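You operate a simulated robot arm through the tools that you are given. There is no shell and no other tool.

The job below is to be done with a simulated two-armed robot. You get a single attempt, and the scene is never put back.

TASK
Take the bench cloth from the top of the spinner bench and lay it out flat on the top of the test bench.

Only the result counts: the job must be done as asked and must still hold three seconds after the hand-in. Knocking over, shifting, dropping, spilling or breaking anything else fails it. Flat cloth is picked up by pressing the open fingertips on it (5 to 10 N) and closing them slowly along it; thin cloth reads only 2 to 8 mm in the jaws.

THE ROBOT
Two 7-joint arms with two-finger parallel grippers on one trunk, on a base that moves. Base frame: it is fixed to the floor where the robot stands at the start and does not move with it; the origin is under the middle of the robot, x ahead of it, y to its left, z up. Units: mm, degrees, N and s.
The left shoulder is at the start at [50, 165, 1080], the right one opposite. With the tool pointing down near the work surface each hand reaches from about 240 to 700 mm from the robot's upright axis, wherever it stands, measured 20 degrees to its own side. Places, roughly: bench cloth [-750, -2750, 1000]; top of the test bench [1200, -2200, 900]. Payload 3.91 kg a hand.
Tool frame (each hand has its own): the origin (TCP) lies between the finger pads and is the grasp point; the fingertips stand 30 mm ahead of it; z points along the fingers, y is the line along which they close. Largest opening 110 mm; finger width 20, thickness 10; the body of the gripper, 48 by 112 mm, starts 55 mm behind the TCP.
Orientation is that of the tool frame in the base frame, as a unit quaternion [x, y, z, w]. With the fingers straight down and closing along the base's y, the tool's x points along the base's -x, its y along +y and its z along -z.

THE INTERFACE
- The arms move only by the tool send_rows. It takes "left_motion", "right_motion" or both (then of equal length, played together; a hand with none holds still); each is a list of rows, each an object of numbers (a shift or turn left out is 0, a gripper value left out holds the last): "rx", "ry", "rz": the turn, a rotation vector about the tool's x, y, z in degrees; "tx", "ty", "tz": the shift along the tool's x, y, z in mm; "hand": the closure, from 0 (fully open) to 1 (shut). In form: [{"rx": .., "ry": .., "rz": .., "tx": .., "ty": .., "tz": .., "hand": ..}, ...]. A call has 1 to 20 rows; each row is the pose to reach, as a shift and turn from the pose commanded when the call began, along the tool's axes at that moment. A row lasts 0.2 s, in which the tool goes at most 50 mm and 8.6 degrees; a call with a longer step from one row to the next is refused whole, and so is a gripper value outside its range. Where a pose cannot be reached the arm comes as near as it can. A force on the tool above 40 N (or 10 N above the force at the start of the call, whichever is more), or a blocked arm, ends the call early, and 0.2 s more pass. Each finger travels about 45 mm/s and halts on what it meets, pressing with about 23 N; the grip force reading is that of the motor and also rises with nothing between the fingers. The clock runs only during rows and for 0.2 s after the last one: add rows that repeat a pose to give the fingers time. It gives the time, the measured TCP pose, the force on the tool (base axes), the opening and the grip force at its end, in the units of the frame above (readings bear some noise), with the torque about the TCP (base axes, N m) and any sound that the robot's microphone picked up, and new pictures: "pictures" is both (left out), scene, wrist or none (wrist: the cameras of the hands that moved).
- Cameras (640 x 400 px; columns grow to the right, rows downward): "scene" is now at [117.8, -5.7, 1253.5]; the picture's right is [-0.04, -1.00, 0.00], its down [-0.53, 0.02, -0.85] and it looks along [0.85, -0.04, -0.53] (base axes); focal length 255 px, centre (320, 200). "left" rides on the left gripper at [72, -17, -103] in its tool frame; the picture's right is [0.23, 0.97, 0.00], its down [-0.76, 0.18, -0.62] and it looks along [-0.61, 0.14, 0.78] (tool axes); focal length 222 px, centre (320, 200). "right" rides on the right gripper at [72, 17, -103] in its tool frame; the picture's right is [-0.23, 0.97, 0.00], its down [-0.76, -0.18, -0.62] and it looks along [-0.61, -0.14, 0.78] (tool axes); focal length 222 px, centre (320, 200). There is no depth. A picture from a camera that has moved, and an enlarged one, comes with that camera's place and axes in the base frame and with its lens.
- slide_trunk(by): slides the trunk up (or, below 0, down) by that many mm; the arms and the scene camera ride with it, the base frame stays. It gives what a move gives, with no picture.
- drive_base(legs): drives the robot by 1 to 6 legs, each [ahead, left, turn to the left] in mm, mm and degrees, along the robot's own axes; the way and the turn of a leg run together, so that a leg with both is an arc; at most 1500 mm and 180 degrees a leg. The arms and the cameras ride along, it lands a little off, and it stops where it bumps. It gives what a move gives, and a new picture of the scene camera.
- pan_tilt(pan, tilt): turns the head with the scene camera to pan (to the left, within 80 degrees either way) and tilt (down, from -29 to 69), counted from straight ahead of the robot. It gives what a move gives, and a new picture of the scene camera.
- close_up(camera, box): a new picture of the part [left, top, right, bottom] of that camera's present view, enlarged. It takes no simulated time.
- job_done(): hands the job in; it is judged then, once.

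Nothing tells you exact positions but the pictures and the camera data. Unless the task says otherwise, let go and move clear before handing in.

The tools are called as a command line: name --argument value ..., lists and objects as JSON in quotes. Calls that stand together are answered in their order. send_rows: Moves the arms, as the interface text tells. Its arguments: {"type":"object","properties":{"left_motion":{"type":"array","items":{"type":"object","properties":{"rx":{"type":"number"},"ry":{"type":"number"},"rz":{"type":"number"},"tx":{"type":"number"},"ty":{"type":"number"},"tz":{"type":"number"},"hand":{"type":"number"}}}},"right_motion":{"type":"array","items":{"type":"object","properties":{"rx":{"type":"number"},"ry":{"type":"number"},"rz":{"type":"number"},"tx":{"type":"number"},"ty":{"type":"number"},"tz":{"type":"number"},"hand":{"type":"number"}}}},"pictures":{"type":"string","enum":["both","scene","wrist","none"]}},"required":[]} The other tools are called the same way: slide_trunk (by) moves the trunk up or down; drive_base (legs) drives the base; pan_tilt (pan, tilt) turns the head that bears the scene camera; close_up (camera, box) takes an enlarged picture of a part of a camera's view; job_done () hands the job in.

At the start:

```text
time: 0.0
left_tcp_pos: [425.0, 223.8, 1096.1]
left_tcp_rot: [0.0, 1.0, 0.0, 0.0]
left_wrist_force: [-0.7, -0.3, 0.3]
left_wrist_torque: [0.0, -0.04, 0.01]
left_width: 110.1
left_grip_force: 0.1
right_tcp_pos: [369.9, -192.0, 1132.0]
right_tcp_rot: [0.0, 1.0, 0.001, 0.0]
right_wrist_force: [-0.3, 0.5, 0.5]
right_wrist_torque: [0.02, -0.02, -0.04]
right_width: 110.0
right_grip_force: 0.1
trunk travel left (down, up): [-300.0, 203.0]
robot x, y, heading: [-1.3, -0.7, -0.0]
head pan, tilt (commanded): [-2.5, 32.0]
```

scene: 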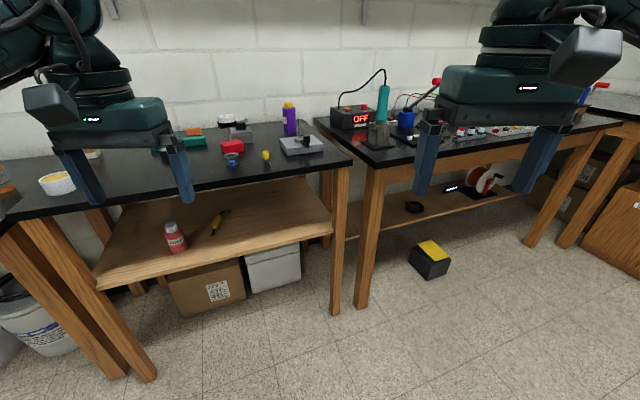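
right: 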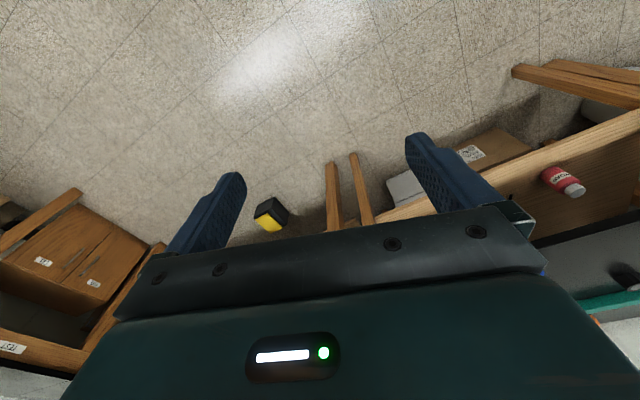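
left: 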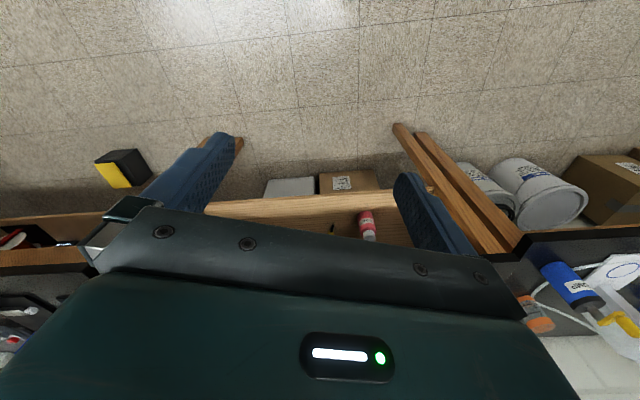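

I see benches ahead of the robot along a wall; the spinner bench should be to the right and behind, and the test bench to the right and ahead. I'll look around with the head first.

pan_tilt --pan -75 --tilt 20

pan_tilt --pan -40 --tilt 20

```text
time: 1.4
left_tcp_pos: [425.4, 223.7, 1096.1]
left_tcp_rot: [0.0, 1.0, 0.0, -0.001]
left_wrist_force: [-0.6, -0.9, -0.2]
left_wrist_torque: [0.0, 0.0, 0.01]
left_width: 110.0
left_grip_force: 0.0
right_tcp_pos: [369.9, -191.8, 1130.8]
right_tcp_rot: [0.001, 1.0, 0.0, -0.001]
right_wrist_force: [0.0, 0.3, -0.6]
right_wrist_torque: [-0.02, 0.0, 0.05]
right_width: 110.1
right_grip_force: 0.1
trunk travel left (down, up): [-300.0, 203.0]
robot x, y, heading: [1.8, -0.7, 0.1]
head pan, tilt (commanded): [-75.0, 20.0]
camera scene: at [52.5, -91.6, 1272.7], right [-0.97, -0.26, 0.0], down [-0.09, 0.33, -0.94], along [0.24, -0.91, -0.34], focal length 255 px, centre (320, 200)
```

scene: 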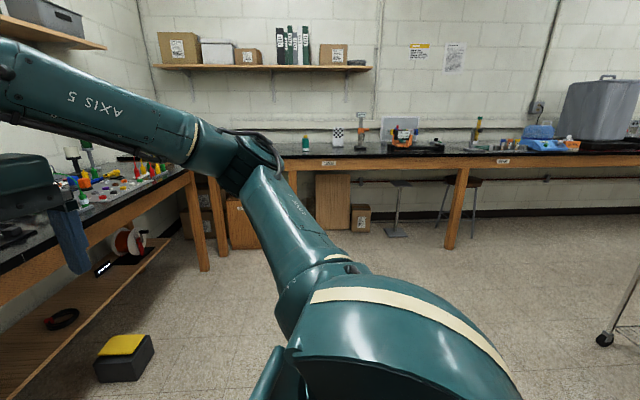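

```text
time: 2.5
left_tcp_pos: [425.7, 223.6, 1095.6]
left_tcp_rot: [0.0, 1.0, 0.001, 0.0]
left_wrist_force: [-0.9, -0.6, 0.8]
left_wrist_torque: [0.03, -0.04, 0.0]
left_width: 109.7
left_grip_force: 0.0
right_tcp_pos: [370.8, -191.3, 1131.3]
right_tcp_rot: [0.0, 1.0, 0.0, 0.0]
right_wrist_force: [0.0, -0.6, -0.4]
right_wrist_torque: [0.0, 0.0, -0.02]
right_width: 110.0
right_grip_force: 0.0
trunk travel left (down, up): [-300.0, 203.0]
robot x, y, heading: [0.0, 0.4, -0.0]
head pan, tilt (commanded): [-40.0, 20.0]
camera scene: at [99.6, -61.6, 1272.7], right [-0.64, -0.77, 0.0], down [-0.26, 0.22, -0.94], along [0.72, -0.6, -0.34], focal length 255 px, centre (320, 200)
```

scene: 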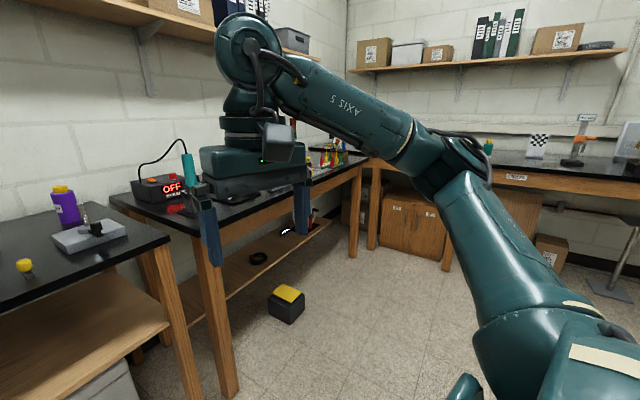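

The long benches lie along the right-hand wall, with name labels on them. I'll enlarge those parts of the view.

pan_tilt --pan -80 --tilt 15

close_up --camera "scene" --box '[240, 80, 440, 205]'

close_up --camera "scene" --box '[400, 80, 600, 205]'

```text
time: 3.5
left_tcp_pos: [424.6, 224.6, 1096.7]
left_tcp_rot: [0.0, 1.0, -0.001, 0.0]
left_wrist_force: [0.0, -0.4, -0.1]
left_wrist_torque: [-0.01, 0.05, 0.03]
left_width: 110.1
left_grip_force: 0.0
right_tcp_pos: [371.5, -191.0, 1131.8]
right_tcp_rot: [0.0, 1.0, 0.001, 0.0]
right_wrist_force: [0.2, -0.1, 0.4]
right_wrist_torque: [-0.01, 0.02, 0.0]
right_width: 110.1
right_grip_force: 0.0
trunk travel left (down, up): [-300.0, 203.0]
robot x, y, heading: [1.4, 1.9, -0.1]
head pan, tilt (commanded): [-80.0, 15.0]
camera scene: at [44.6, -93.7, 1280.8], right [-0.98, -0.17, 0.0], down [-0.05, 0.25, -0.97], along [0.17, -0.95, -0.26], focal length 255 px, centre (320, 200)
```

scene: 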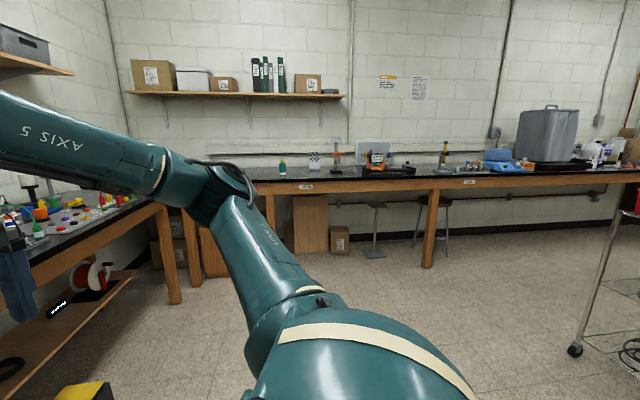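

```text
3.20 times, centred on (340, 142) of scene
camera zoom: at [44.6, -93.7, 1280.8], right [-0.98, -0.17, 0.0], down [-0.05, 0.25, -0.97], along [0.17, -0.95, -0.26], focal length 816 px, centre (256, 384)
```

zoom: 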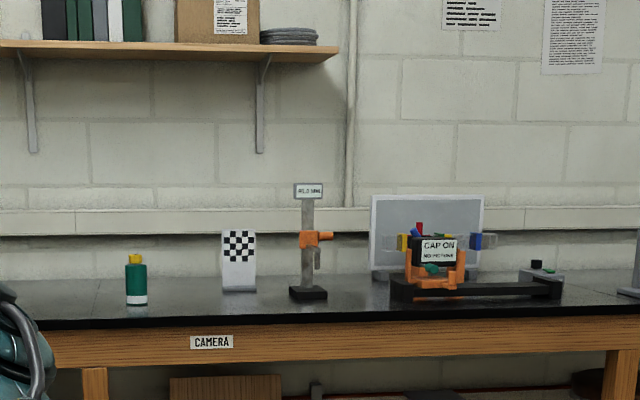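

```text
3.20 times, centred on (500, 142) of scene
camera zoom: at [44.6, -93.7, 1280.8], right [-0.98, -0.17, 0.0], down [-0.05, 0.25, -0.97], along [0.17, -0.95, -0.26], focal length 816 px, centre (-256, 384)
```

zoom: 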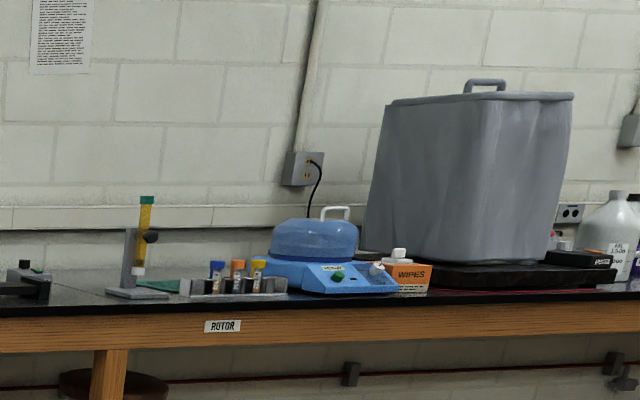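

The blue spinner sits on the right-hand part of the long bench (around x -800), and the test bench should be in the left part of that wall. I'll turn the robot to face that wall and look again.

drive_base --legs '[[0, 0, -90]]'

pan_tilt --pan 0 --tilt 15

pan_tilt --pan 45 --tilt 15

pan_tilt --pan -50 --tilt 20

```text
time: 7.8
left_tcp_pos: [215.1, -430.4, 1097.3]
left_tcp_rot: [0.714, 0.7, -0.001, -0.001]
left_wrist_force: [-0.7, -0.4, -0.3]
left_wrist_torque: [-0.01, -0.02, 0.01]
left_width: 110.0
left_grip_force: 0.0
right_tcp_pos: [-199.2, -366.5, 1131.6]
right_tcp_rot: [0.714, 0.701, 0.0, 0.0]
right_wrist_force: [-0.3, -0.8, -0.1]
right_wrist_torque: [0.02, 0.0, -0.01]
right_width: 110.0
right_grip_force: 0.2
trunk travel left (down, up): [-300.0, 203.0]
robot x, y, heading: [-0.6, -3.6, -91.1]
head pan, tilt (commanded): [-80.0, 15.0]
camera scene: at [-93.9, -45.4, 1280.8], right [-0.15, 0.99, 0.0], down [0.26, 0.04, -0.97], along [-0.95, -0.15, -0.26], focal length 255 px, centre (320, 200)
```

scene: 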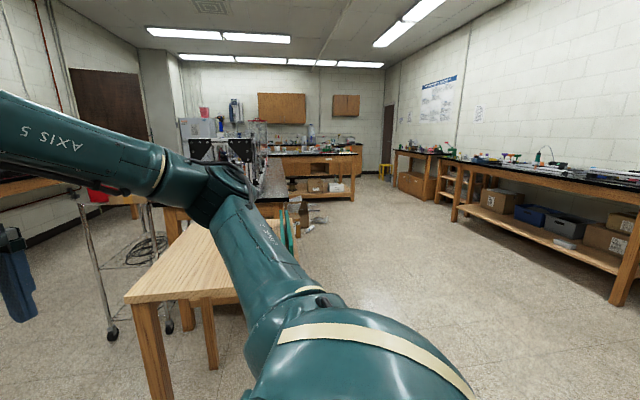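

```text
time: 9.3
left_tcp_pos: [215.3, -430.2, 1096.6]
left_tcp_rot: [0.714, 0.7, -0.001, 0.0]
left_wrist_force: [-0.4, 0.0, 0.3]
left_wrist_torque: [0.06, -0.03, 0.04]
left_width: 110.1
left_grip_force: 0.1
right_tcp_pos: [-197.8, -367.1, 1132.3]
right_tcp_rot: [0.714, 0.7, 0.0, 0.0]
right_wrist_force: [-0.5, 0.0, -0.6]
right_wrist_torque: [0.0, 0.01, 0.0]
right_width: 109.9
right_grip_force: 0.0
trunk travel left (down, up): [-300.0, 203.0]
robot x, y, heading: [3.0, -0.8, -91.0]
head pan, tilt (commanded): [0.0, 15.0]
camera scene: at [-3.4, -124.4, 1280.9], right [-1.0, 0.02, 0.0], down [0.01, 0.26, -0.97], along [-0.02, -0.97, -0.26], focal length 255 px, centre (320, 200)
```

scene: 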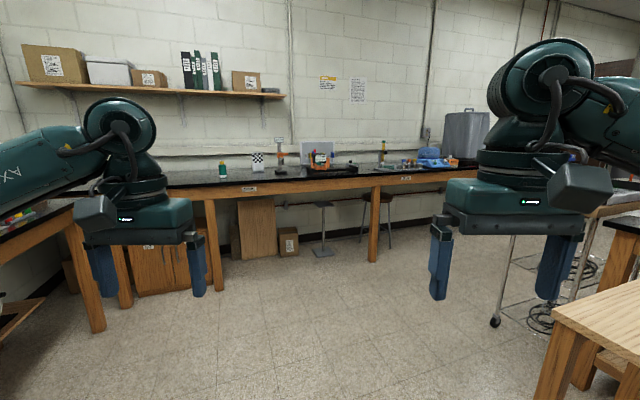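

```text
time: 10.4
left_tcp_pos: [215.2, -429.4, 1095.8]
left_tcp_rot: [0.714, 0.7, 0.0, 0.0]
left_wrist_force: [0.1, -0.7, 0.1]
left_wrist_torque: [0.01, 0.02, -0.03]
left_width: 110.1
left_grip_force: 0.1
right_tcp_pos: [-198.2, -367.0, 1131.8]
right_tcp_rot: [0.714, 0.7, 0.0, 0.0]
right_wrist_force: [-0.8, -0.6, 0.3]
right_wrist_torque: [0.0, -0.03, 0.0]
right_width: 110.0
right_grip_force: 0.0
trunk travel left (down, up): [-300.0, 203.0]
robot x, y, heading: [-1.3, -1.1, -91.0]
head pan, tilt (commanded): [45.0, 15.0]
camera scene: at [63.1, -98.4, 1280.9], right [-0.72, -0.69, 0.0], down [-0.18, 0.19, -0.97], along [0.67, -0.7, -0.26], focal length 255 px, centre (320, 200)
```

scene: 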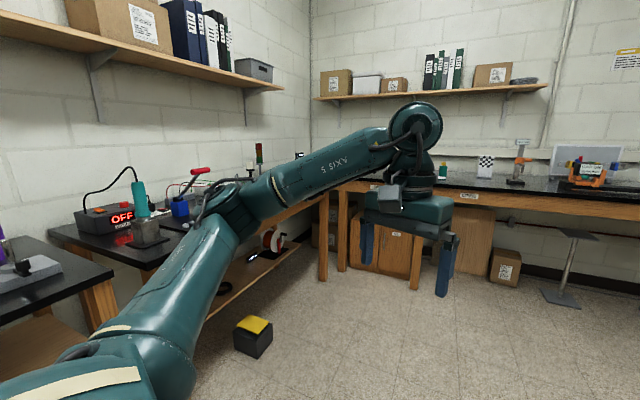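

```text
time: 12.2
left_tcp_pos: [215.5, -430.0, 1095.5]
left_tcp_rot: [0.714, 0.7, 0.0, 0.0]
left_wrist_force: [0.1, -0.9, 0.3]
left_wrist_torque: [-0.03, 0.01, 0.0]
left_width: 110.0
left_grip_force: 0.0
right_tcp_pos: [-198.4, -366.3, 1131.8]
right_tcp_rot: [0.714, 0.7, 0.0, 0.001]
right_wrist_force: [-0.7, 0.4, -0.9]
right_wrist_torque: [-0.03, 0.03, -0.01]
right_width: 110.0
right_grip_force: 0.1
trunk travel left (down, up): [-300.0, 203.0]
robot x, y, heading: [-2.4, -0.9, -90.9]
head pan, tilt (commanded): [-50.0, 20.0]
camera scene: at [-74.0, -89.5, 1272.7], right [-0.63, 0.78, 0.0], down [0.27, 0.21, -0.94], along [-0.73, -0.59, -0.34], focal length 255 px, centre (320, 200)
```

scene: 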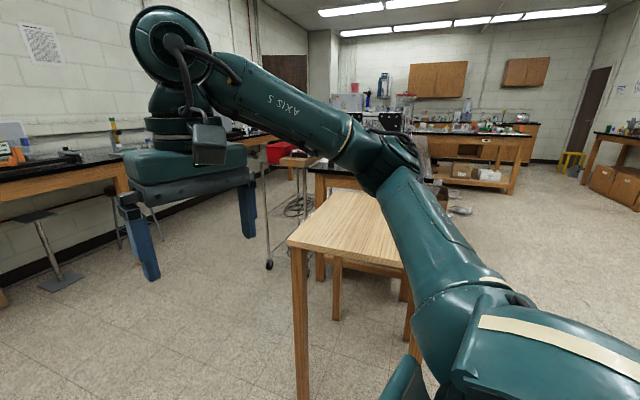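

The way straight ahead to the long bench looks clear; a wooden table and a wire cart stand to the robot's right. I'll drive 1000 mm ahead and look closer.

drive_base --legs '[[1000, 0, 0]]'

pan_tilt --pan -35 --tilt 20

close_up --camera "scene" --box '[120, 60, 440, 260]'

pan_tilt --pan 0 --tilt 20

pan_tilt --pan 35 --tilt 20

```text
time: 17.4
left_tcp_pos: [181.7, -1443.4, 1095.8]
left_tcp_rot: [0.719, 0.695, 0.0, 0.0]
left_wrist_force: [-0.6, -0.2, 0.7]
left_wrist_torque: [-0.01, -0.02, 0.01]
left_width: 110.0
left_grip_force: 0.1
right_tcp_pos: [-231.8, -1373.5, 1132.4]
right_tcp_rot: [0.719, 0.695, 0.0, 0.001]
right_wrist_force: [-0.2, 0.3, -0.6]
right_wrist_torque: [0.02, 0.01, -0.01]
right_width: 110.0
right_grip_force: 0.0
trunk travel left (down, up): [-300.0, 203.0]
robot x, y, heading: [-28.0, -1009.2, -91.9]
head pan, tilt (commanded): [-50.0, 20.0]
camera scene: at [-102.8, -1098.3, 1272.7], right [-0.62, 0.79, 0.0], down [0.27, 0.21, -0.94], along [-0.74, -0.58, -0.34], focal length 255 px, centre (320, 200)
```

scene: 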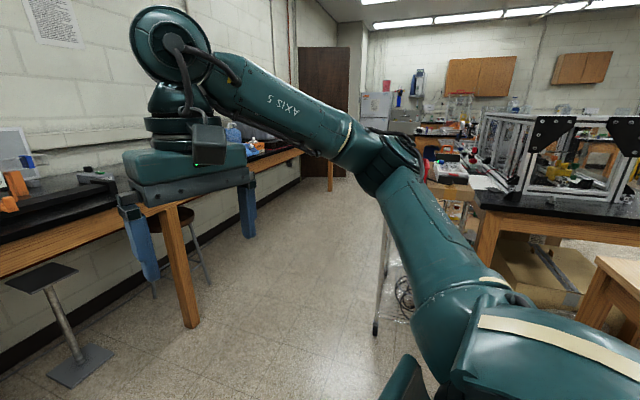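

```text
time: 18.1
left_tcp_pos: [181.2, -1442.8, 1096.1]
left_tcp_rot: [0.719, 0.695, 0.0, 0.0]
left_wrist_force: [1.1, -0.7, 0.5]
left_wrist_torque: [0.0, 0.0, 0.03]
left_width: 109.9
left_grip_force: 0.0
right_tcp_pos: [-231.6, -1372.0, 1132.0]
right_tcp_rot: [0.719, 0.695, 0.0, 0.001]
right_wrist_force: [0.0, 0.6, -0.4]
right_wrist_torque: [0.03, 0.01, -0.03]
right_width: 109.9
right_grip_force: 0.0
trunk travel left (down, up): [-300.0, 203.0]
robot x, y, heading: [-26.4, -1006.6, -91.9]
head pan, tilt (commanded): [-35.0, 20.0]
camera scene: at [-85.5, -1115.1, 1272.7], right [-0.8, 0.6, 0.0], down [0.21, 0.27, -0.94], along [-0.57, -0.75, -0.34], focal length 255 px, centre (320, 200)
```

scene: 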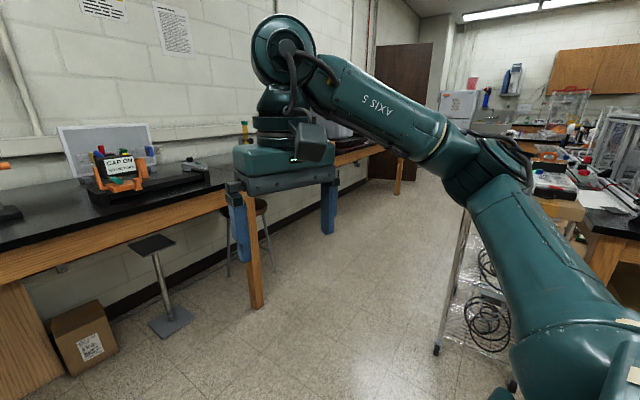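

```text
2.00 times, centred on (280, 160) of scene
camera zoom: at [-85.5, -1115.1, 1272.7], right [-0.8, 0.6, 0.0], down [0.21, 0.27, -0.94], along [-0.57, -0.75, -0.34], focal length 510 px, centre (400, 280)
```

zoom: 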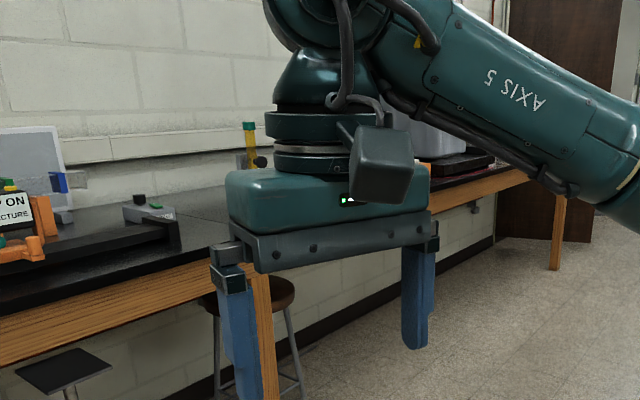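

```text
time: 19.2
left_tcp_pos: [181.0, -1442.6, 1095.9]
left_tcp_rot: [0.719, 0.695, -0.001, 0.0]
left_wrist_force: [-0.6, -0.2, 0.3]
left_wrist_torque: [-0.05, -0.02, 0.0]
left_width: 109.9
left_grip_force: 0.1
right_tcp_pos: [-231.3, -1372.3, 1132.6]
right_tcp_rot: [0.719, 0.695, 0.0, 0.0]
right_wrist_force: [-1.5, -0.4, 0.6]
right_wrist_torque: [0.01, 0.01, -0.02]
right_width: 110.0
right_grip_force: 0.1
trunk travel left (down, up): [-300.0, 203.0]
robot x, y, heading: [-29.0, -1012.0, -91.9]
head pan, tilt (commanded): [0.0, 20.0]
camera scene: at [-32.7, -1133.8, 1272.7], right [-1.0, 0.04, 0.0], down [0.01, 0.34, -0.94], along [-0.03, -0.94, -0.34], focal length 255 px, centre (320, 200)
```

scene: 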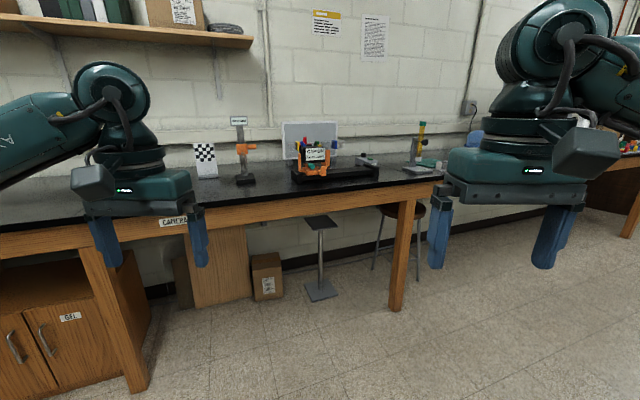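

```text
time: 20.2
left_tcp_pos: [180.7, -1443.1, 1095.4]
left_tcp_rot: [0.719, 0.695, 0.0, 0.0]
left_wrist_force: [-0.4, 0.6, -0.1]
left_wrist_torque: [0.0, -0.01, -0.02]
left_width: 109.9
left_grip_force: 0.1
right_tcp_pos: [-230.9, -1373.9, 1131.3]
right_tcp_rot: [0.719, 0.695, 0.0, 0.0]
right_wrist_force: [-0.3, -0.7, 0.3]
right_wrist_torque: [0.03, 0.01, 0.01]
right_width: 110.4
right_grip_force: 0.1
trunk travel left (down, up): [-300.0, 203.0]
robot x, y, heading: [-25.2, -1008.1, -91.9]
head pan, tilt (commanded): [35.0, 20.0]
camera scene: at [21.2, -1118.9, 1272.7], right [-0.84, -0.54, 0.0], down [-0.19, 0.29, -0.94], along [0.51, -0.79, -0.34], focal length 255 px, centre (320, 200)
```

scene: 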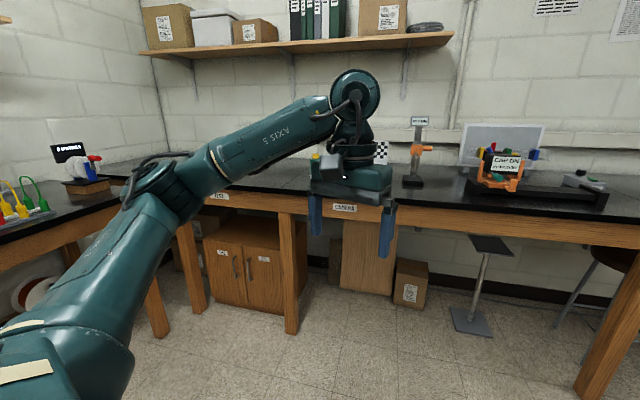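

The corner part of the long bench on the left looks empty, probably the test bench, and the cloth is further right. I'll check the labels and then drive to face the spinner bench.

close_up --camera "scene" --box '[60, 110, 320, 272]'

drive_base --legs '[[550, 0, 2], [0, -600, 0]]'

pan_tilt --pan 0 --tilt 30

```text
2.46 times, centred on (190, 191) of scene
camera zoom: at [21.2, -1118.9, 1272.7], right [-0.84, -0.54, 0.0], down [-0.19, 0.29, -0.94], along [0.51, -0.79, -0.34], focal length 627 px, centre (640, 222)
```

zoom: 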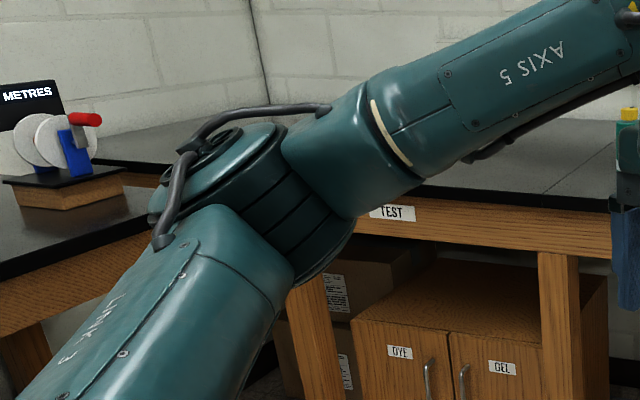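

```text
time: 28.7
left_tcp_pos: [-405.7, -1995.9, 1096.1]
left_tcp_rot: [0.703, 0.711, 0.0, 0.0]
left_wrist_force: [-0.1, -0.5, 0.4]
left_wrist_torque: [-0.01, -0.01, 0.01]
left_width: 110.1
left_grip_force: 0.1
right_tcp_pos: [-821.1, -1945.2, 1131.8]
right_tcp_rot: [0.703, 0.712, 0.0, 0.0]
right_wrist_force: [-0.2, -0.5, 0.6]
right_wrist_torque: [0.01, -0.01, 0.01]
right_width: 110.0
right_grip_force: 0.1
trunk travel left (down, up): [-300.0, 203.0]
robot x, y, heading: [-632.0, -1576.7, -89.4]
head pan, tilt (commanded): [35.0, 20.0]
camera scene: at [-579.9, -1679.5, 1272.7], right [-0.81, -0.58, 0.0], down [-0.2, 0.28, -0.94], along [0.55, -0.76, -0.34], focal length 255 px, centre (320, 200)
```

scene: 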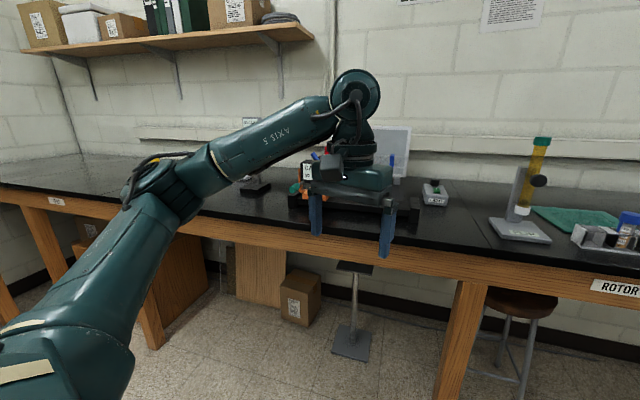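

```text
time: 29.7
left_tcp_pos: [-403.8, -1995.2, 1096.2]
left_tcp_rot: [0.703, 0.711, 0.0, 0.0]
left_wrist_force: [-0.9, 0.3, 0.2]
left_wrist_torque: [0.0, 0.01, 0.01]
left_width: 110.0
left_grip_force: 0.0
right_tcp_pos: [-820.5, -1944.6, 1131.2]
right_tcp_rot: [0.703, 0.711, 0.0, 0.0]
right_wrist_force: [-0.4, -0.3, -0.2]
right_wrist_torque: [-0.01, 0.03, 0.0]
right_width: 110.0
right_grip_force: 0.1
trunk travel left (down, up): [-300.0, 203.0]
robot x, y, heading: [-632.5, -1570.8, -89.4]
head pan, tilt (commanded): [0.0, 30.0]
camera scene: at [-633.0, -1694.3, 1256.7], right [-1.0, -0.01, 0.0], down [-0.01, 0.5, -0.87], along [0.01, -0.87, -0.5], focal length 255 px, centre (320, 200)
```

scene: 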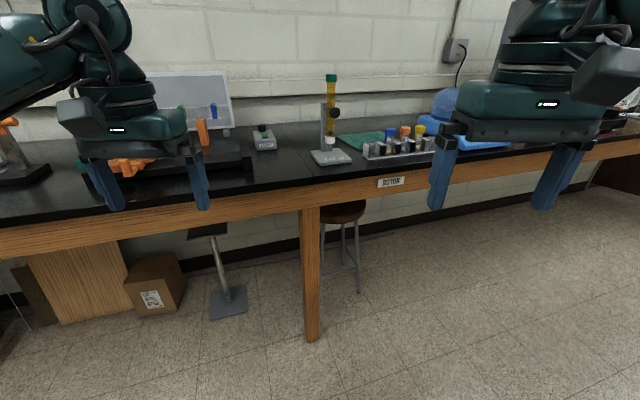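

The green cloth lies on the bench behind the tube rack, between the amber column stand (left) and the blue spinner (right). I'll enlarge it.

close_up --camera "scene" --box '[290, 60, 450, 190]'

slide_trunk --by 180

pan_tilt --pan -8 --tilt 35

close_up --camera "scene" --box '[240, 80, 440, 205]'

```text
3.08 times, centred on (370, 125) of scene
camera zoom: at [-633.0, -1694.3, 1256.7], right [-1.0, -0.01, 0.0], down [-0.01, 0.5, -0.87], along [0.01, -0.87, -0.5], focal length 784 px, centre (166, 431)
```

zoom: 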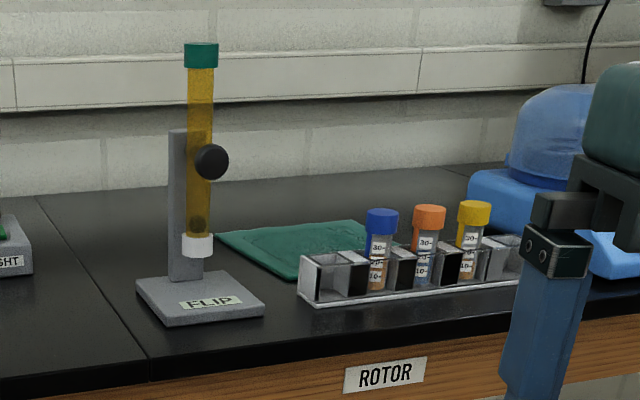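

```text
time: 31.7
left_tcp_pos: [-404.5, -1995.7, 1275.5]
left_tcp_rot: [0.703, 0.711, 0.0, 0.0]
left_wrist_force: [0.0, -0.2, -0.1]
left_wrist_torque: [0.01, 0.01, 0.0]
left_width: 110.1
left_grip_force: 0.0
right_tcp_pos: [-819.4, -1944.2, 1310.8]
right_tcp_rot: [0.703, 0.712, 0.0, 0.0]
right_wrist_force: [-0.1, -0.6, 0.2]
right_wrist_torque: [0.0, -0.01, -0.01]
right_width: 110.2
right_grip_force: 0.0
trunk travel left (down, up): [-480.0, 23.0]
robot x, y, heading: [-634.5, -1572.5, -89.5]
head pan, tilt (commanded): [0.0, 30.0]
```

```text
time: 32.4
left_tcp_pos: [-404.7, -1996.2, 1276.6]
left_tcp_rot: [0.703, 0.711, 0.0, 0.0]
left_wrist_force: [0.5, 0.2, 1.3]
left_wrist_torque: [0.03, 0.01, -0.03]
left_width: 110.3
left_grip_force: 0.1
right_tcp_pos: [-819.6, -1945.3, 1313.0]
right_tcp_rot: [0.703, 0.712, 0.001, 0.0]
right_wrist_force: [0.0, -0.5, 0.0]
right_wrist_torque: [-0.01, -0.01, 0.04]
right_width: 109.9
right_grip_force: 0.1
trunk travel left (down, up): [-480.0, 23.0]
robot x, y, heading: [-633.6, -1573.8, -89.1]
head pan, tilt (commanded): [-8.0, 35.0]
camera scene: at [-645.3, -1691.2, 1428.9], right [-0.99, 0.13, 0.0], down [0.07, 0.57, -0.82], along [-0.1, -0.81, -0.57], focal length 255 px, centre (320, 200)
```

scene: 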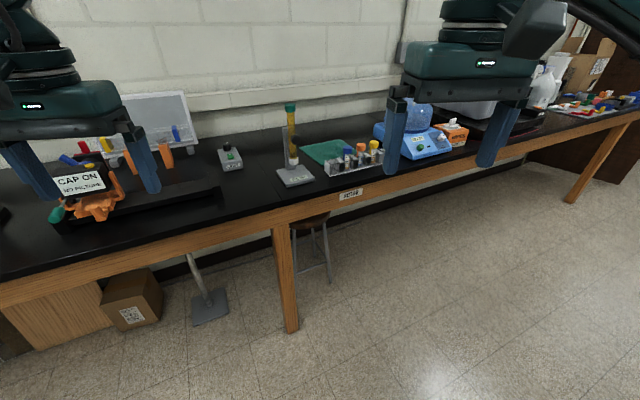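

```text
3.20 times, centred on (340, 142) of scene
camera zoom: at [-645.3, -1691.2, 1428.9], right [-0.99, 0.13, 0.0], down [0.07, 0.57, -0.82], along [-0.1, -0.81, -0.57], focal length 816 px, centre (256, 384)
```

zoom: 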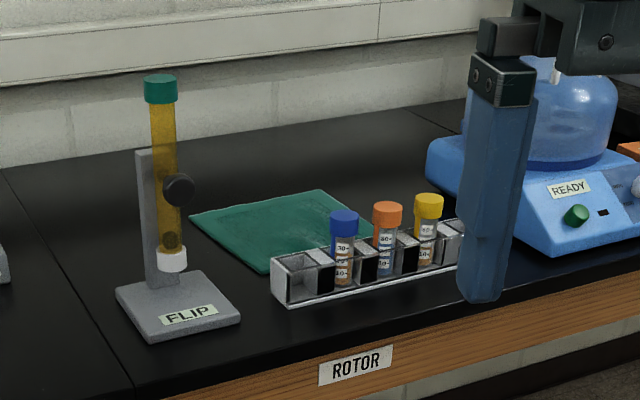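

The bench runs at about 17° to my base frame; the cloth is about 220 mm square, centred near (-850, -2800, 926), behind a rack of capped tubes, with a "FLIP" column stand on its left and the spinner on its right. I'll look down to judge the base size before approaching.

pan_tilt --pan 0 --tilt 69

pan_tilt --pan -70 --tilt 40

pan_tilt --pan 60 --tilt 40

```text
time: 33.4
left_tcp_pos: [-404.7, -1995.6, 1275.5]
left_tcp_rot: [0.703, 0.711, 0.0, 0.0]
left_wrist_force: [-0.3, 0.1, 0.1]
left_wrist_torque: [-0.03, 0.02, -0.01]
left_width: 109.8
left_grip_force: 0.1
right_tcp_pos: [-820.0, -1946.4, 1311.6]
right_tcp_rot: [0.703, 0.711, -0.001, -0.001]
right_wrist_force: [-0.4, 0.0, -0.1]
right_wrist_torque: [0.01, 0.02, -0.01]
right_width: 110.2
right_grip_force: 0.0
trunk travel left (down, up): [-480.0, 23.0]
robot x, y, heading: [-633.9, -1571.8, -89.2]
head pan, tilt (commanded): [0.0, 68.8]
camera scene: at [-633.5, -1659.8, 1385.2], right [-1.0, -0.01, 0.0], down [-0.01, 0.93, -0.36], along [0.0, -0.36, -0.93], focal length 255 px, centre (320, 200)
```

scene: 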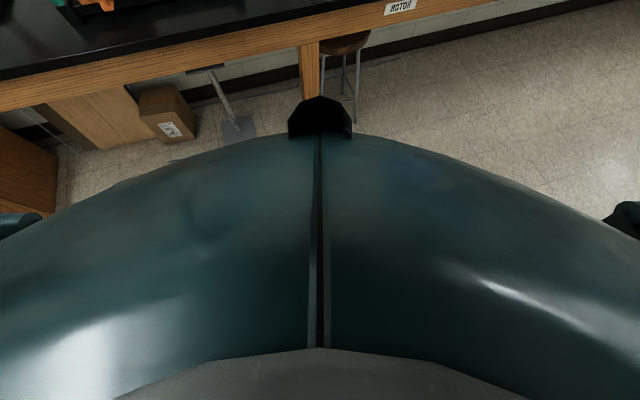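

```text
time: 34.8
left_tcp_pos: [-403.8, -1997.0, 1275.5]
left_tcp_rot: [0.703, 0.711, 0.001, 0.0]
left_wrist_force: [0.7, -0.7, -0.3]
left_wrist_torque: [0.03, 0.01, -0.01]
left_width: 110.1
left_grip_force: 0.1
right_tcp_pos: [-820.2, -1945.0, 1313.2]
right_tcp_rot: [0.703, 0.711, 0.0, -0.001]
right_wrist_force: [-1.2, 0.1, 0.0]
right_wrist_torque: [0.01, 0.01, 0.0]
right_width: 110.1
right_grip_force: 0.1
trunk travel left (down, up): [-480.0, 23.0]
robot x, y, heading: [-635.1, -1574.9, -89.2]
head pan, tilt (commanded): [-70.0, 40.0]
camera scene: at [-713.7, -1634.0, 1421.3], right [-0.35, 0.94, 0.0], down [0.6, 0.23, -0.77], along [-0.72, -0.27, -0.64], focal length 255 px, centre (320, 200)
```

scene: 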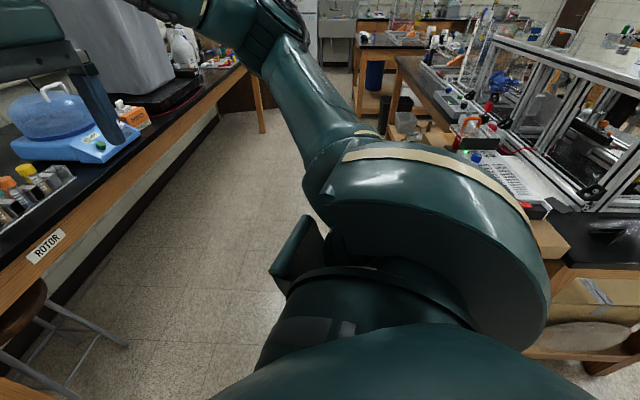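

```text
time: 36.9
left_tcp_pos: [-406.0, -1995.6, 1276.9]
left_tcp_rot: [0.703, 0.712, 0.0, 0.0]
left_wrist_force: [-0.5, 0.2, -0.1]
left_wrist_torque: [0.01, -0.02, 0.02]
left_width: 110.0
left_grip_force: 0.0
right_tcp_pos: [-820.0, -1944.2, 1313.2]
right_tcp_rot: [0.703, 0.711, 0.0, 0.0]
right_wrist_force: [0.5, -0.6, -0.4]
right_wrist_torque: [-0.01, -0.01, -0.02]
right_width: 110.2
right_grip_force: 0.1
trunk travel left (down, up): [-480.0, 23.0]
robot x, y, heading: [-629.8, -1573.9, -89.2]
head pan, tilt (commanded): [60.0, 40.0]
camera scene: at [-560.1, -1645.5, 1421.3], right [-0.49, -0.87, 0.0], down [-0.56, 0.31, -0.77], along [0.67, -0.38, -0.64], focal length 255 px, centre (320, 200)
```

scene: 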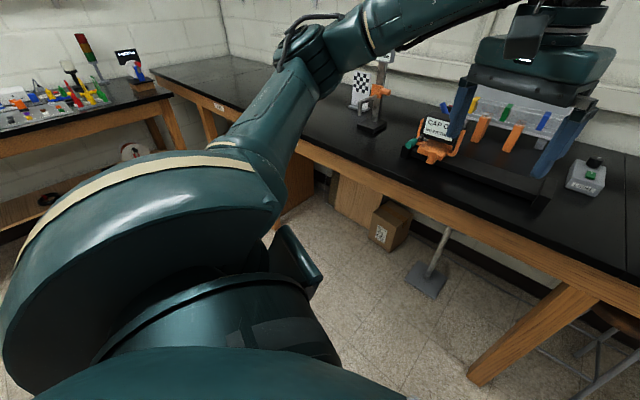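

The bench front edge lies along a line at about 17° (heading to face it ≈ -73°), and the robot needs to go ahead and then right, staying clear of the cart. I'll turn, go ahead and shift right, then look at the cloth again.

drive_base --legs '[[0, 0, 16.3], [340, 0, 0]]'

pan_tilt --pan -30 --tilt 35

```text
time: 40.0
left_tcp_pos: [-195.8, -2234.9, 1275.0]
left_tcp_rot: [0.594, 0.804, 0.0, 0.0]
left_wrist_force: [0.5, -0.3, -0.9]
left_wrist_torque: [0.0, 0.0, 0.0]
left_width: 110.1
left_grip_force: 0.0
right_tcp_pos: [-608.4, -2303.4, 1311.3]
right_tcp_rot: [0.594, 0.804, 0.0, 0.0]
right_wrist_force: [-0.3, 0.1, -0.8]
right_wrist_torque: [0.02, 0.0, -0.03]
right_width: 109.8
right_grip_force: 0.0
trunk travel left (down, up): [-480.0, 23.0]
robot x, y, heading: [-536.8, -1891.2, -72.9]
head pan, tilt (commanded): [60.0, 40.0]
camera scene: at [-445.0, -1942.3, 1421.3], right [-0.22, -0.97, 0.0], down [-0.63, 0.14, -0.77], along [0.75, -0.17, -0.64], focal length 255 px, centre (320, 200)
```

scene: 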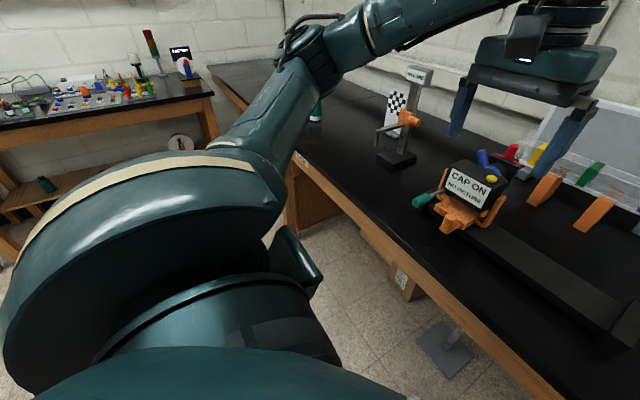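

```text
time: 41.7
left_tcp_pos: [-196.7, -2235.5, 1277.1]
left_tcp_rot: [0.594, 0.804, 0.0, 0.001]
left_wrist_force: [0.4, 0.3, 0.6]
left_wrist_torque: [0.01, 0.02, -0.01]
left_width: 110.0
left_grip_force: 0.1
right_tcp_pos: [-609.9, -2302.7, 1312.1]
right_tcp_rot: [0.595, 0.804, -0.001, 0.0]
right_wrist_force: [0.3, 0.1, -0.4]
right_wrist_torque: [-0.01, 0.05, 0.02]
right_width: 110.1
right_grip_force: 0.1
trunk travel left (down, up): [-480.0, 23.0]
robot x, y, heading: [-536.4, -1894.5, -73.1]
head pan, tilt (commanded): [-30.0, 35.0]
camera scene: at [-547.7, -2008.6, 1428.9], right [-0.97, 0.22, 0.0], down [0.13, 0.56, -0.82], along [-0.18, -0.8, -0.57], focal length 255 px, centre (320, 200)
```

scene: 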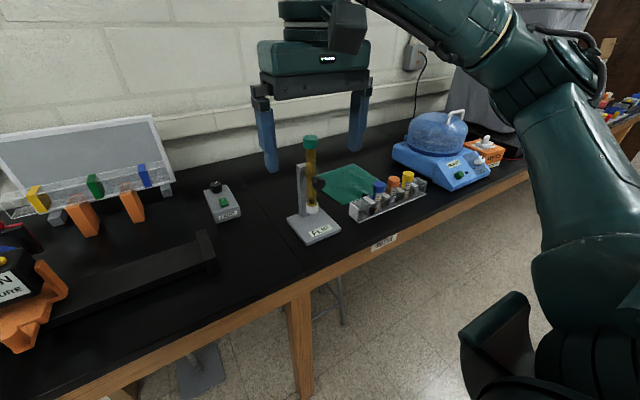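

The robot now faces the bench squarely, about 470 mm from its front edge. I'll shift right so the cloth is straight ahead.

drive_base --legs '[[0, -570, 0]]'

pan_tilt --pan 0 --tilt 40

close_up --camera "scene" --box '[200, 60, 440, 210]'

```text
time: 47.2
left_tcp_pos: [-746.3, -2402.8, 1276.8]
left_tcp_rot: [0.593, 0.805, 0.0, -0.001]
left_wrist_force: [0.9, -0.1, -0.6]
left_wrist_torque: [-0.02, -0.03, 0.0]
left_width: 109.8
left_grip_force: 0.0
right_tcp_pos: [-1158.8, -2472.6, 1311.9]
right_tcp_rot: [0.593, 0.805, -0.001, 0.001]
right_wrist_force: [-1.3, 0.2, 0.6]
right_wrist_torque: [0.0, 0.01, -0.03]
right_width: 110.1
right_grip_force: 0.1
trunk travel left (down, up): [-480.0, 23.0]
robot x, y, heading: [-1085.0, -2063.7, -72.9]
head pan, tilt (commanded): [-30.0, 35.0]
camera scene: at [-1098.0, -2178.6, 1428.9], right [-0.98, 0.22, 0.0], down [0.13, 0.56, -0.82], along [-0.18, -0.8, -0.57], focal length 255 px, centre (320, 200)
```

scene: 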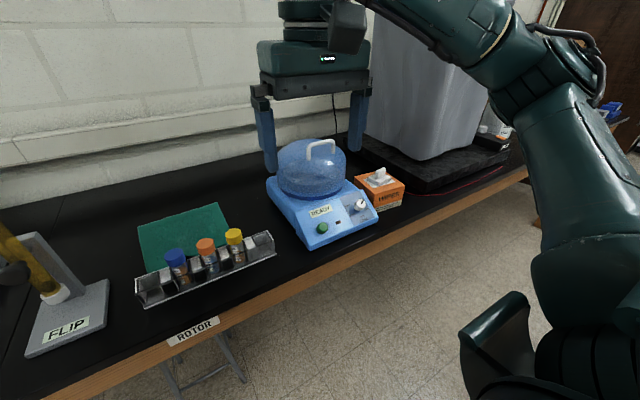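

```text
time: 48.2
left_tcp_pos: [-746.0, -2402.1, 1275.5]
left_tcp_rot: [0.593, 0.805, 0.0, 0.0]
left_wrist_force: [0.2, 0.1, -0.6]
left_wrist_torque: [0.02, 0.0, -0.01]
left_width: 110.0
left_grip_force: 0.1
right_tcp_pos: [-1159.6, -2472.1, 1312.2]
right_tcp_rot: [0.593, 0.805, -0.001, 0.0]
right_wrist_force: [0.3, 0.7, -0.6]
right_wrist_torque: [0.0, 0.01, 0.01]
right_width: 110.1
right_grip_force: 0.0
trunk travel left (down, up): [-480.0, 23.0]
robot x, y, heading: [-1085.9, -2060.4, -72.8]
head pan, tilt (commanded): [0.0, 40.0]
camera scene: at [-1053.4, -2173.9, 1421.3], right [-0.96, -0.3, 0.0], down [-0.19, 0.61, -0.77], along [0.23, -0.73, -0.64], focal length 255 px, centre (320, 200)
```

scene: 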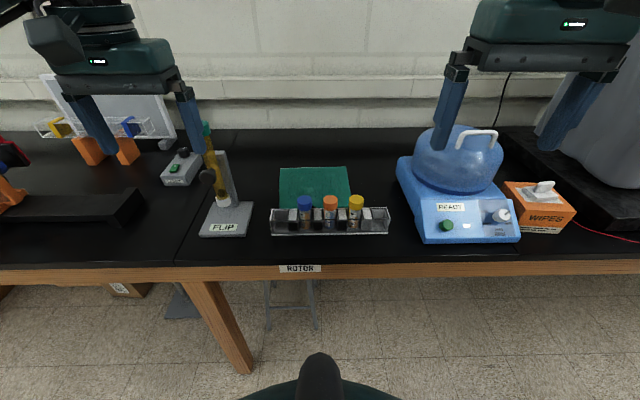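

```text
2.67 times, centred on (320, 135) of scene
camera zoom: at [-1053.4, -2173.9, 1421.3], right [-0.96, -0.3, 0.0], down [-0.19, 0.61, -0.77], along [0.23, -0.73, -0.64], focal length 680 px, centre (320, 373)
```

zoom: 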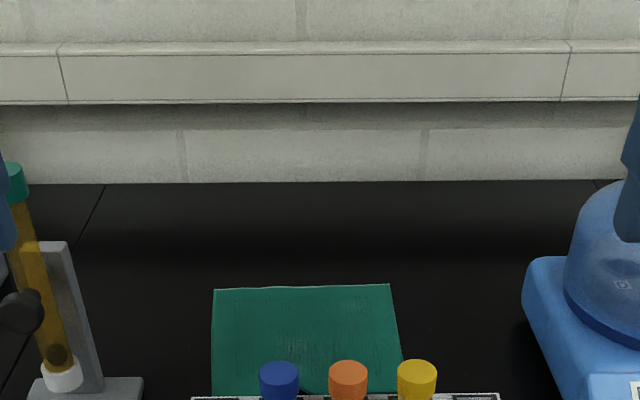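

The view is clear now: green cloth behind the rack, with free bench behind it. Before driving nearer I want to know how far my base sticks out, so I'll turn the right wrist camera around to look back at the base.

send_rows --right_motion '[{"rz": 8.5}, {"rz": 17}, {"rz": 25.5}, {"rz": 34}, {"rz": 42.5}, {"rz": 51}, {"rz": 59.5}, {"rz": 68}, {"rz": 76.5}, {"rz": 85}, {"rz": 93.5}, {"rz": 102}, {"rz": 110.5}, {"rz": 119}, {"rz": 127.5}, {"rz": 136}, {"rz": 144.5}, {"rz": 153}, {"rz": 161.5}, {"rz": 170}]' --pictures "wrist"

```text
time: 52.4
left_tcp_pos: [-746.8, -2403.2, 1276.2]
left_tcp_rot: [0.592, 0.806, 0.0, 0.0]
left_wrist_force: [0.2, 0.0, -0.2]
left_wrist_torque: [-0.03, -0.01, -0.02]
left_width: 110.0
left_grip_force: 0.1
right_tcp_pos: [-1159.1, -2472.3, 1312.8]
right_tcp_rot: [0.854, -0.521, 0.0, 0.001]
right_wrist_force: [-0.4, 0.3, 0.5]
right_wrist_torque: [0.02, 0.01, 0.0]
right_width: 109.8
right_grip_force: 0.0
trunk travel left (down, up): [-480.0, 23.0]
robot x, y, heading: [-1089.3, -2063.0, -72.5]
head pan, tilt (commanded): [0.0, 40.0]
camera right: at [-1141.5, -2545.4, 1417.3], right [-0.97, -0.24, 0.0], down [-0.19, 0.76, 0.62], along [-0.15, 0.6, -0.78], focal length 222 px, centre (320, 200)
```

right: 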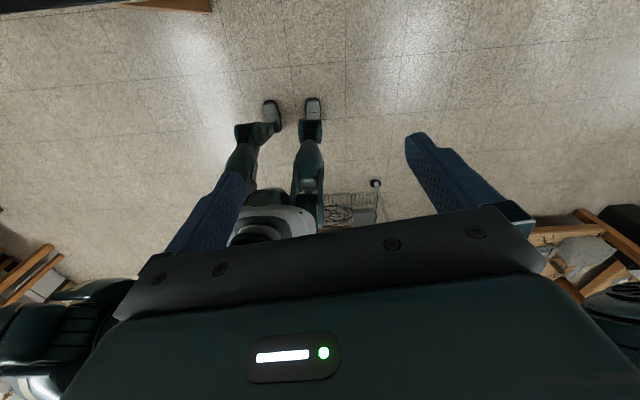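

The robot turns out to stand on slim legs, not a wide base. I'll enlarge this to judge how far forward the legs and trunk reach.

close_up --camera "right" --box '[180, 80, 420, 250]'

```text
2.35 times, centred on (300, 165) of right
camera zoom: at [-1141.5, -2545.4, 1417.3], right [-0.97, -0.24, 0.0], down [-0.19, 0.76, 0.62], along [-0.15, 0.6, -0.78], focal length 523 px, centre (367, 282)
```

zoom: 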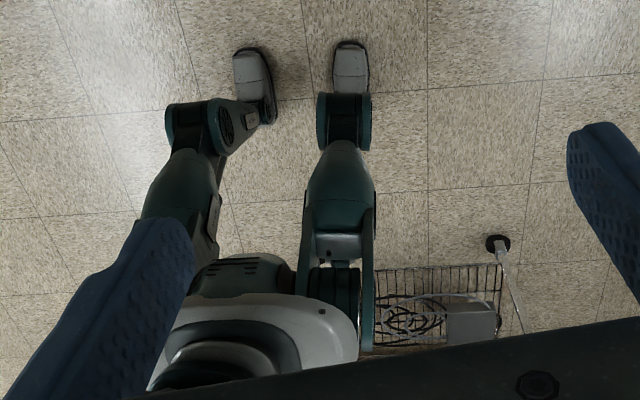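

The legs only reach about 110 mm ahead of the axis, so I can stand close to the bench. The amber column's top is at about z 1200, so I must keep the left forearm clear of it: I'll turn the right wrist back and go to an axis position slightly right of the cloth, 250 mm from the bench edge.

send_rows --right_motion '[{"rz": -8.5}, {"rz": -17}, {"rz": -25.5}, {"rz": -34}, {"rz": -42.5}, {"rz": -51}, {"rz": -59.5}, {"rz": -68}, {"rz": -76.5}, {"rz": -85}, {"rz": -93.5}, {"rz": -102}, {"rz": -110.5}, {"rz": -119}, {"rz": -127.5}, {"rz": -136}, {"rz": -144.5}, {"rz": -153}, {"rz": -161.5}, {"rz": -170}]' --pictures "none"

drive_base --legs '[[0, -80, 0], [130, 0, 0]]'

```text
time: 56.6
left_tcp_pos: [-746.2, -2403.8, 1276.1]
left_tcp_rot: [0.592, 0.806, 0.0, 0.0]
left_wrist_force: [-0.3, -0.1, -0.5]
left_wrist_torque: [-0.04, 0.0, 0.02]
left_width: 109.9
left_grip_force: 0.1
right_tcp_pos: [-1160.0, -2473.0, 1312.5]
right_tcp_rot: [0.591, 0.806, 0.0, 0.0]
right_wrist_force: [0.3, -0.2, 0.6]
right_wrist_torque: [-0.02, -0.02, -0.01]
right_width: 110.0
right_grip_force: 0.1
trunk travel left (down, up): [-480.0, 23.0]
robot x, y, heading: [-1090.2, -2064.3, -72.9]
head pan, tilt (commanded): [0.0, 40.0]
```

```text
time: 58.8
left_tcp_pos: [-783.1, -2549.7, 1275.6]
left_tcp_rot: [0.593, 0.805, 0.001, -0.001]
left_wrist_force: [0.1, 0.4, 0.0]
left_wrist_torque: [0.0, 0.04, -0.01]
left_width: 109.9
left_grip_force: 0.0
right_tcp_pos: [-1197.3, -2621.1, 1311.7]
right_tcp_rot: [0.594, 0.805, 0.0, 0.0]
right_wrist_force: [-0.1, -0.1, -0.8]
right_wrist_torque: [0.0, 0.01, 0.02]
right_width: 110.1
right_grip_force: 0.0
trunk travel left (down, up): [-480.0, 23.0]
robot x, y, heading: [-1123.8, -2209.7, -73.0]
head pan, tilt (commanded): [0.0, 40.0]
camera scene: at [-1089.8, -2321.2, 1421.2], right [-0.96, -0.3, 0.0], down [-0.19, 0.61, -0.77], along [0.23, -0.73, -0.64], focal length 255 px, centre (320, 200)
```

scene: 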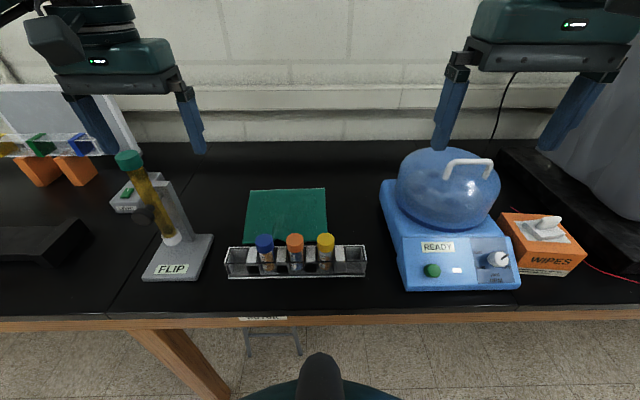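

I'm squarely in front, 343 mm from the bench edge. I'll zoom in on the cloth for exact corner positions.

close_up --camera "scene" --box '[210, 160, 370, 290]'

close_up --camera "scene" --box '[60, 110, 260, 290]'

```text
3.08 times, centred on (290, 225) of scene
camera zoom: at [-1089.8, -2321.2, 1421.2], right [-0.96, -0.3, 0.0], down [-0.19, 0.61, -0.77], along [0.23, -0.73, -0.64], focal length 784 px, centre (412, 123)
```

zoom: 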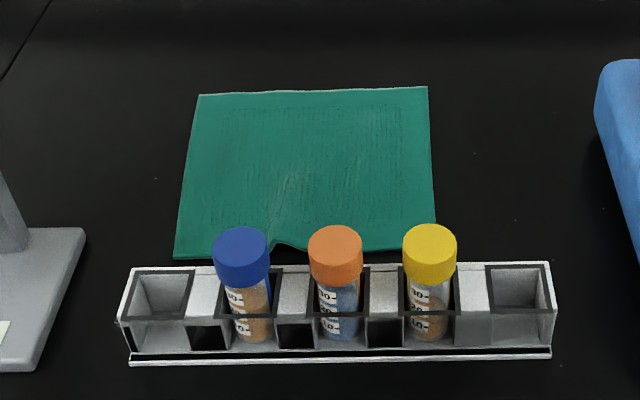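

```text
2.22 times, centred on (160, 200) of scene
camera zoom: at [-1089.8, -2321.2, 1421.2], right [-0.96, -0.3, 0.0], down [-0.19, 0.61, -0.77], along [0.23, -0.73, -0.64], focal length 566 px, centre (676, 200)
```

zoom: 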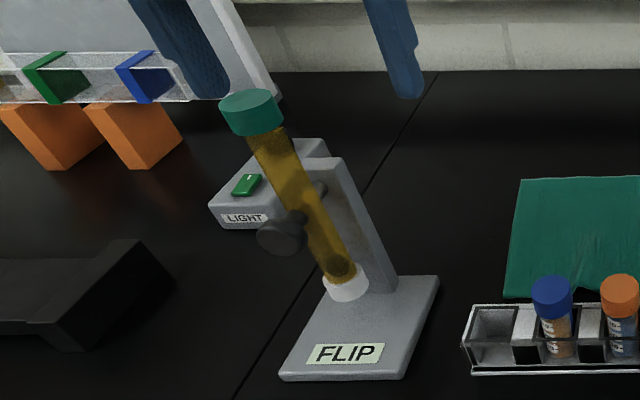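

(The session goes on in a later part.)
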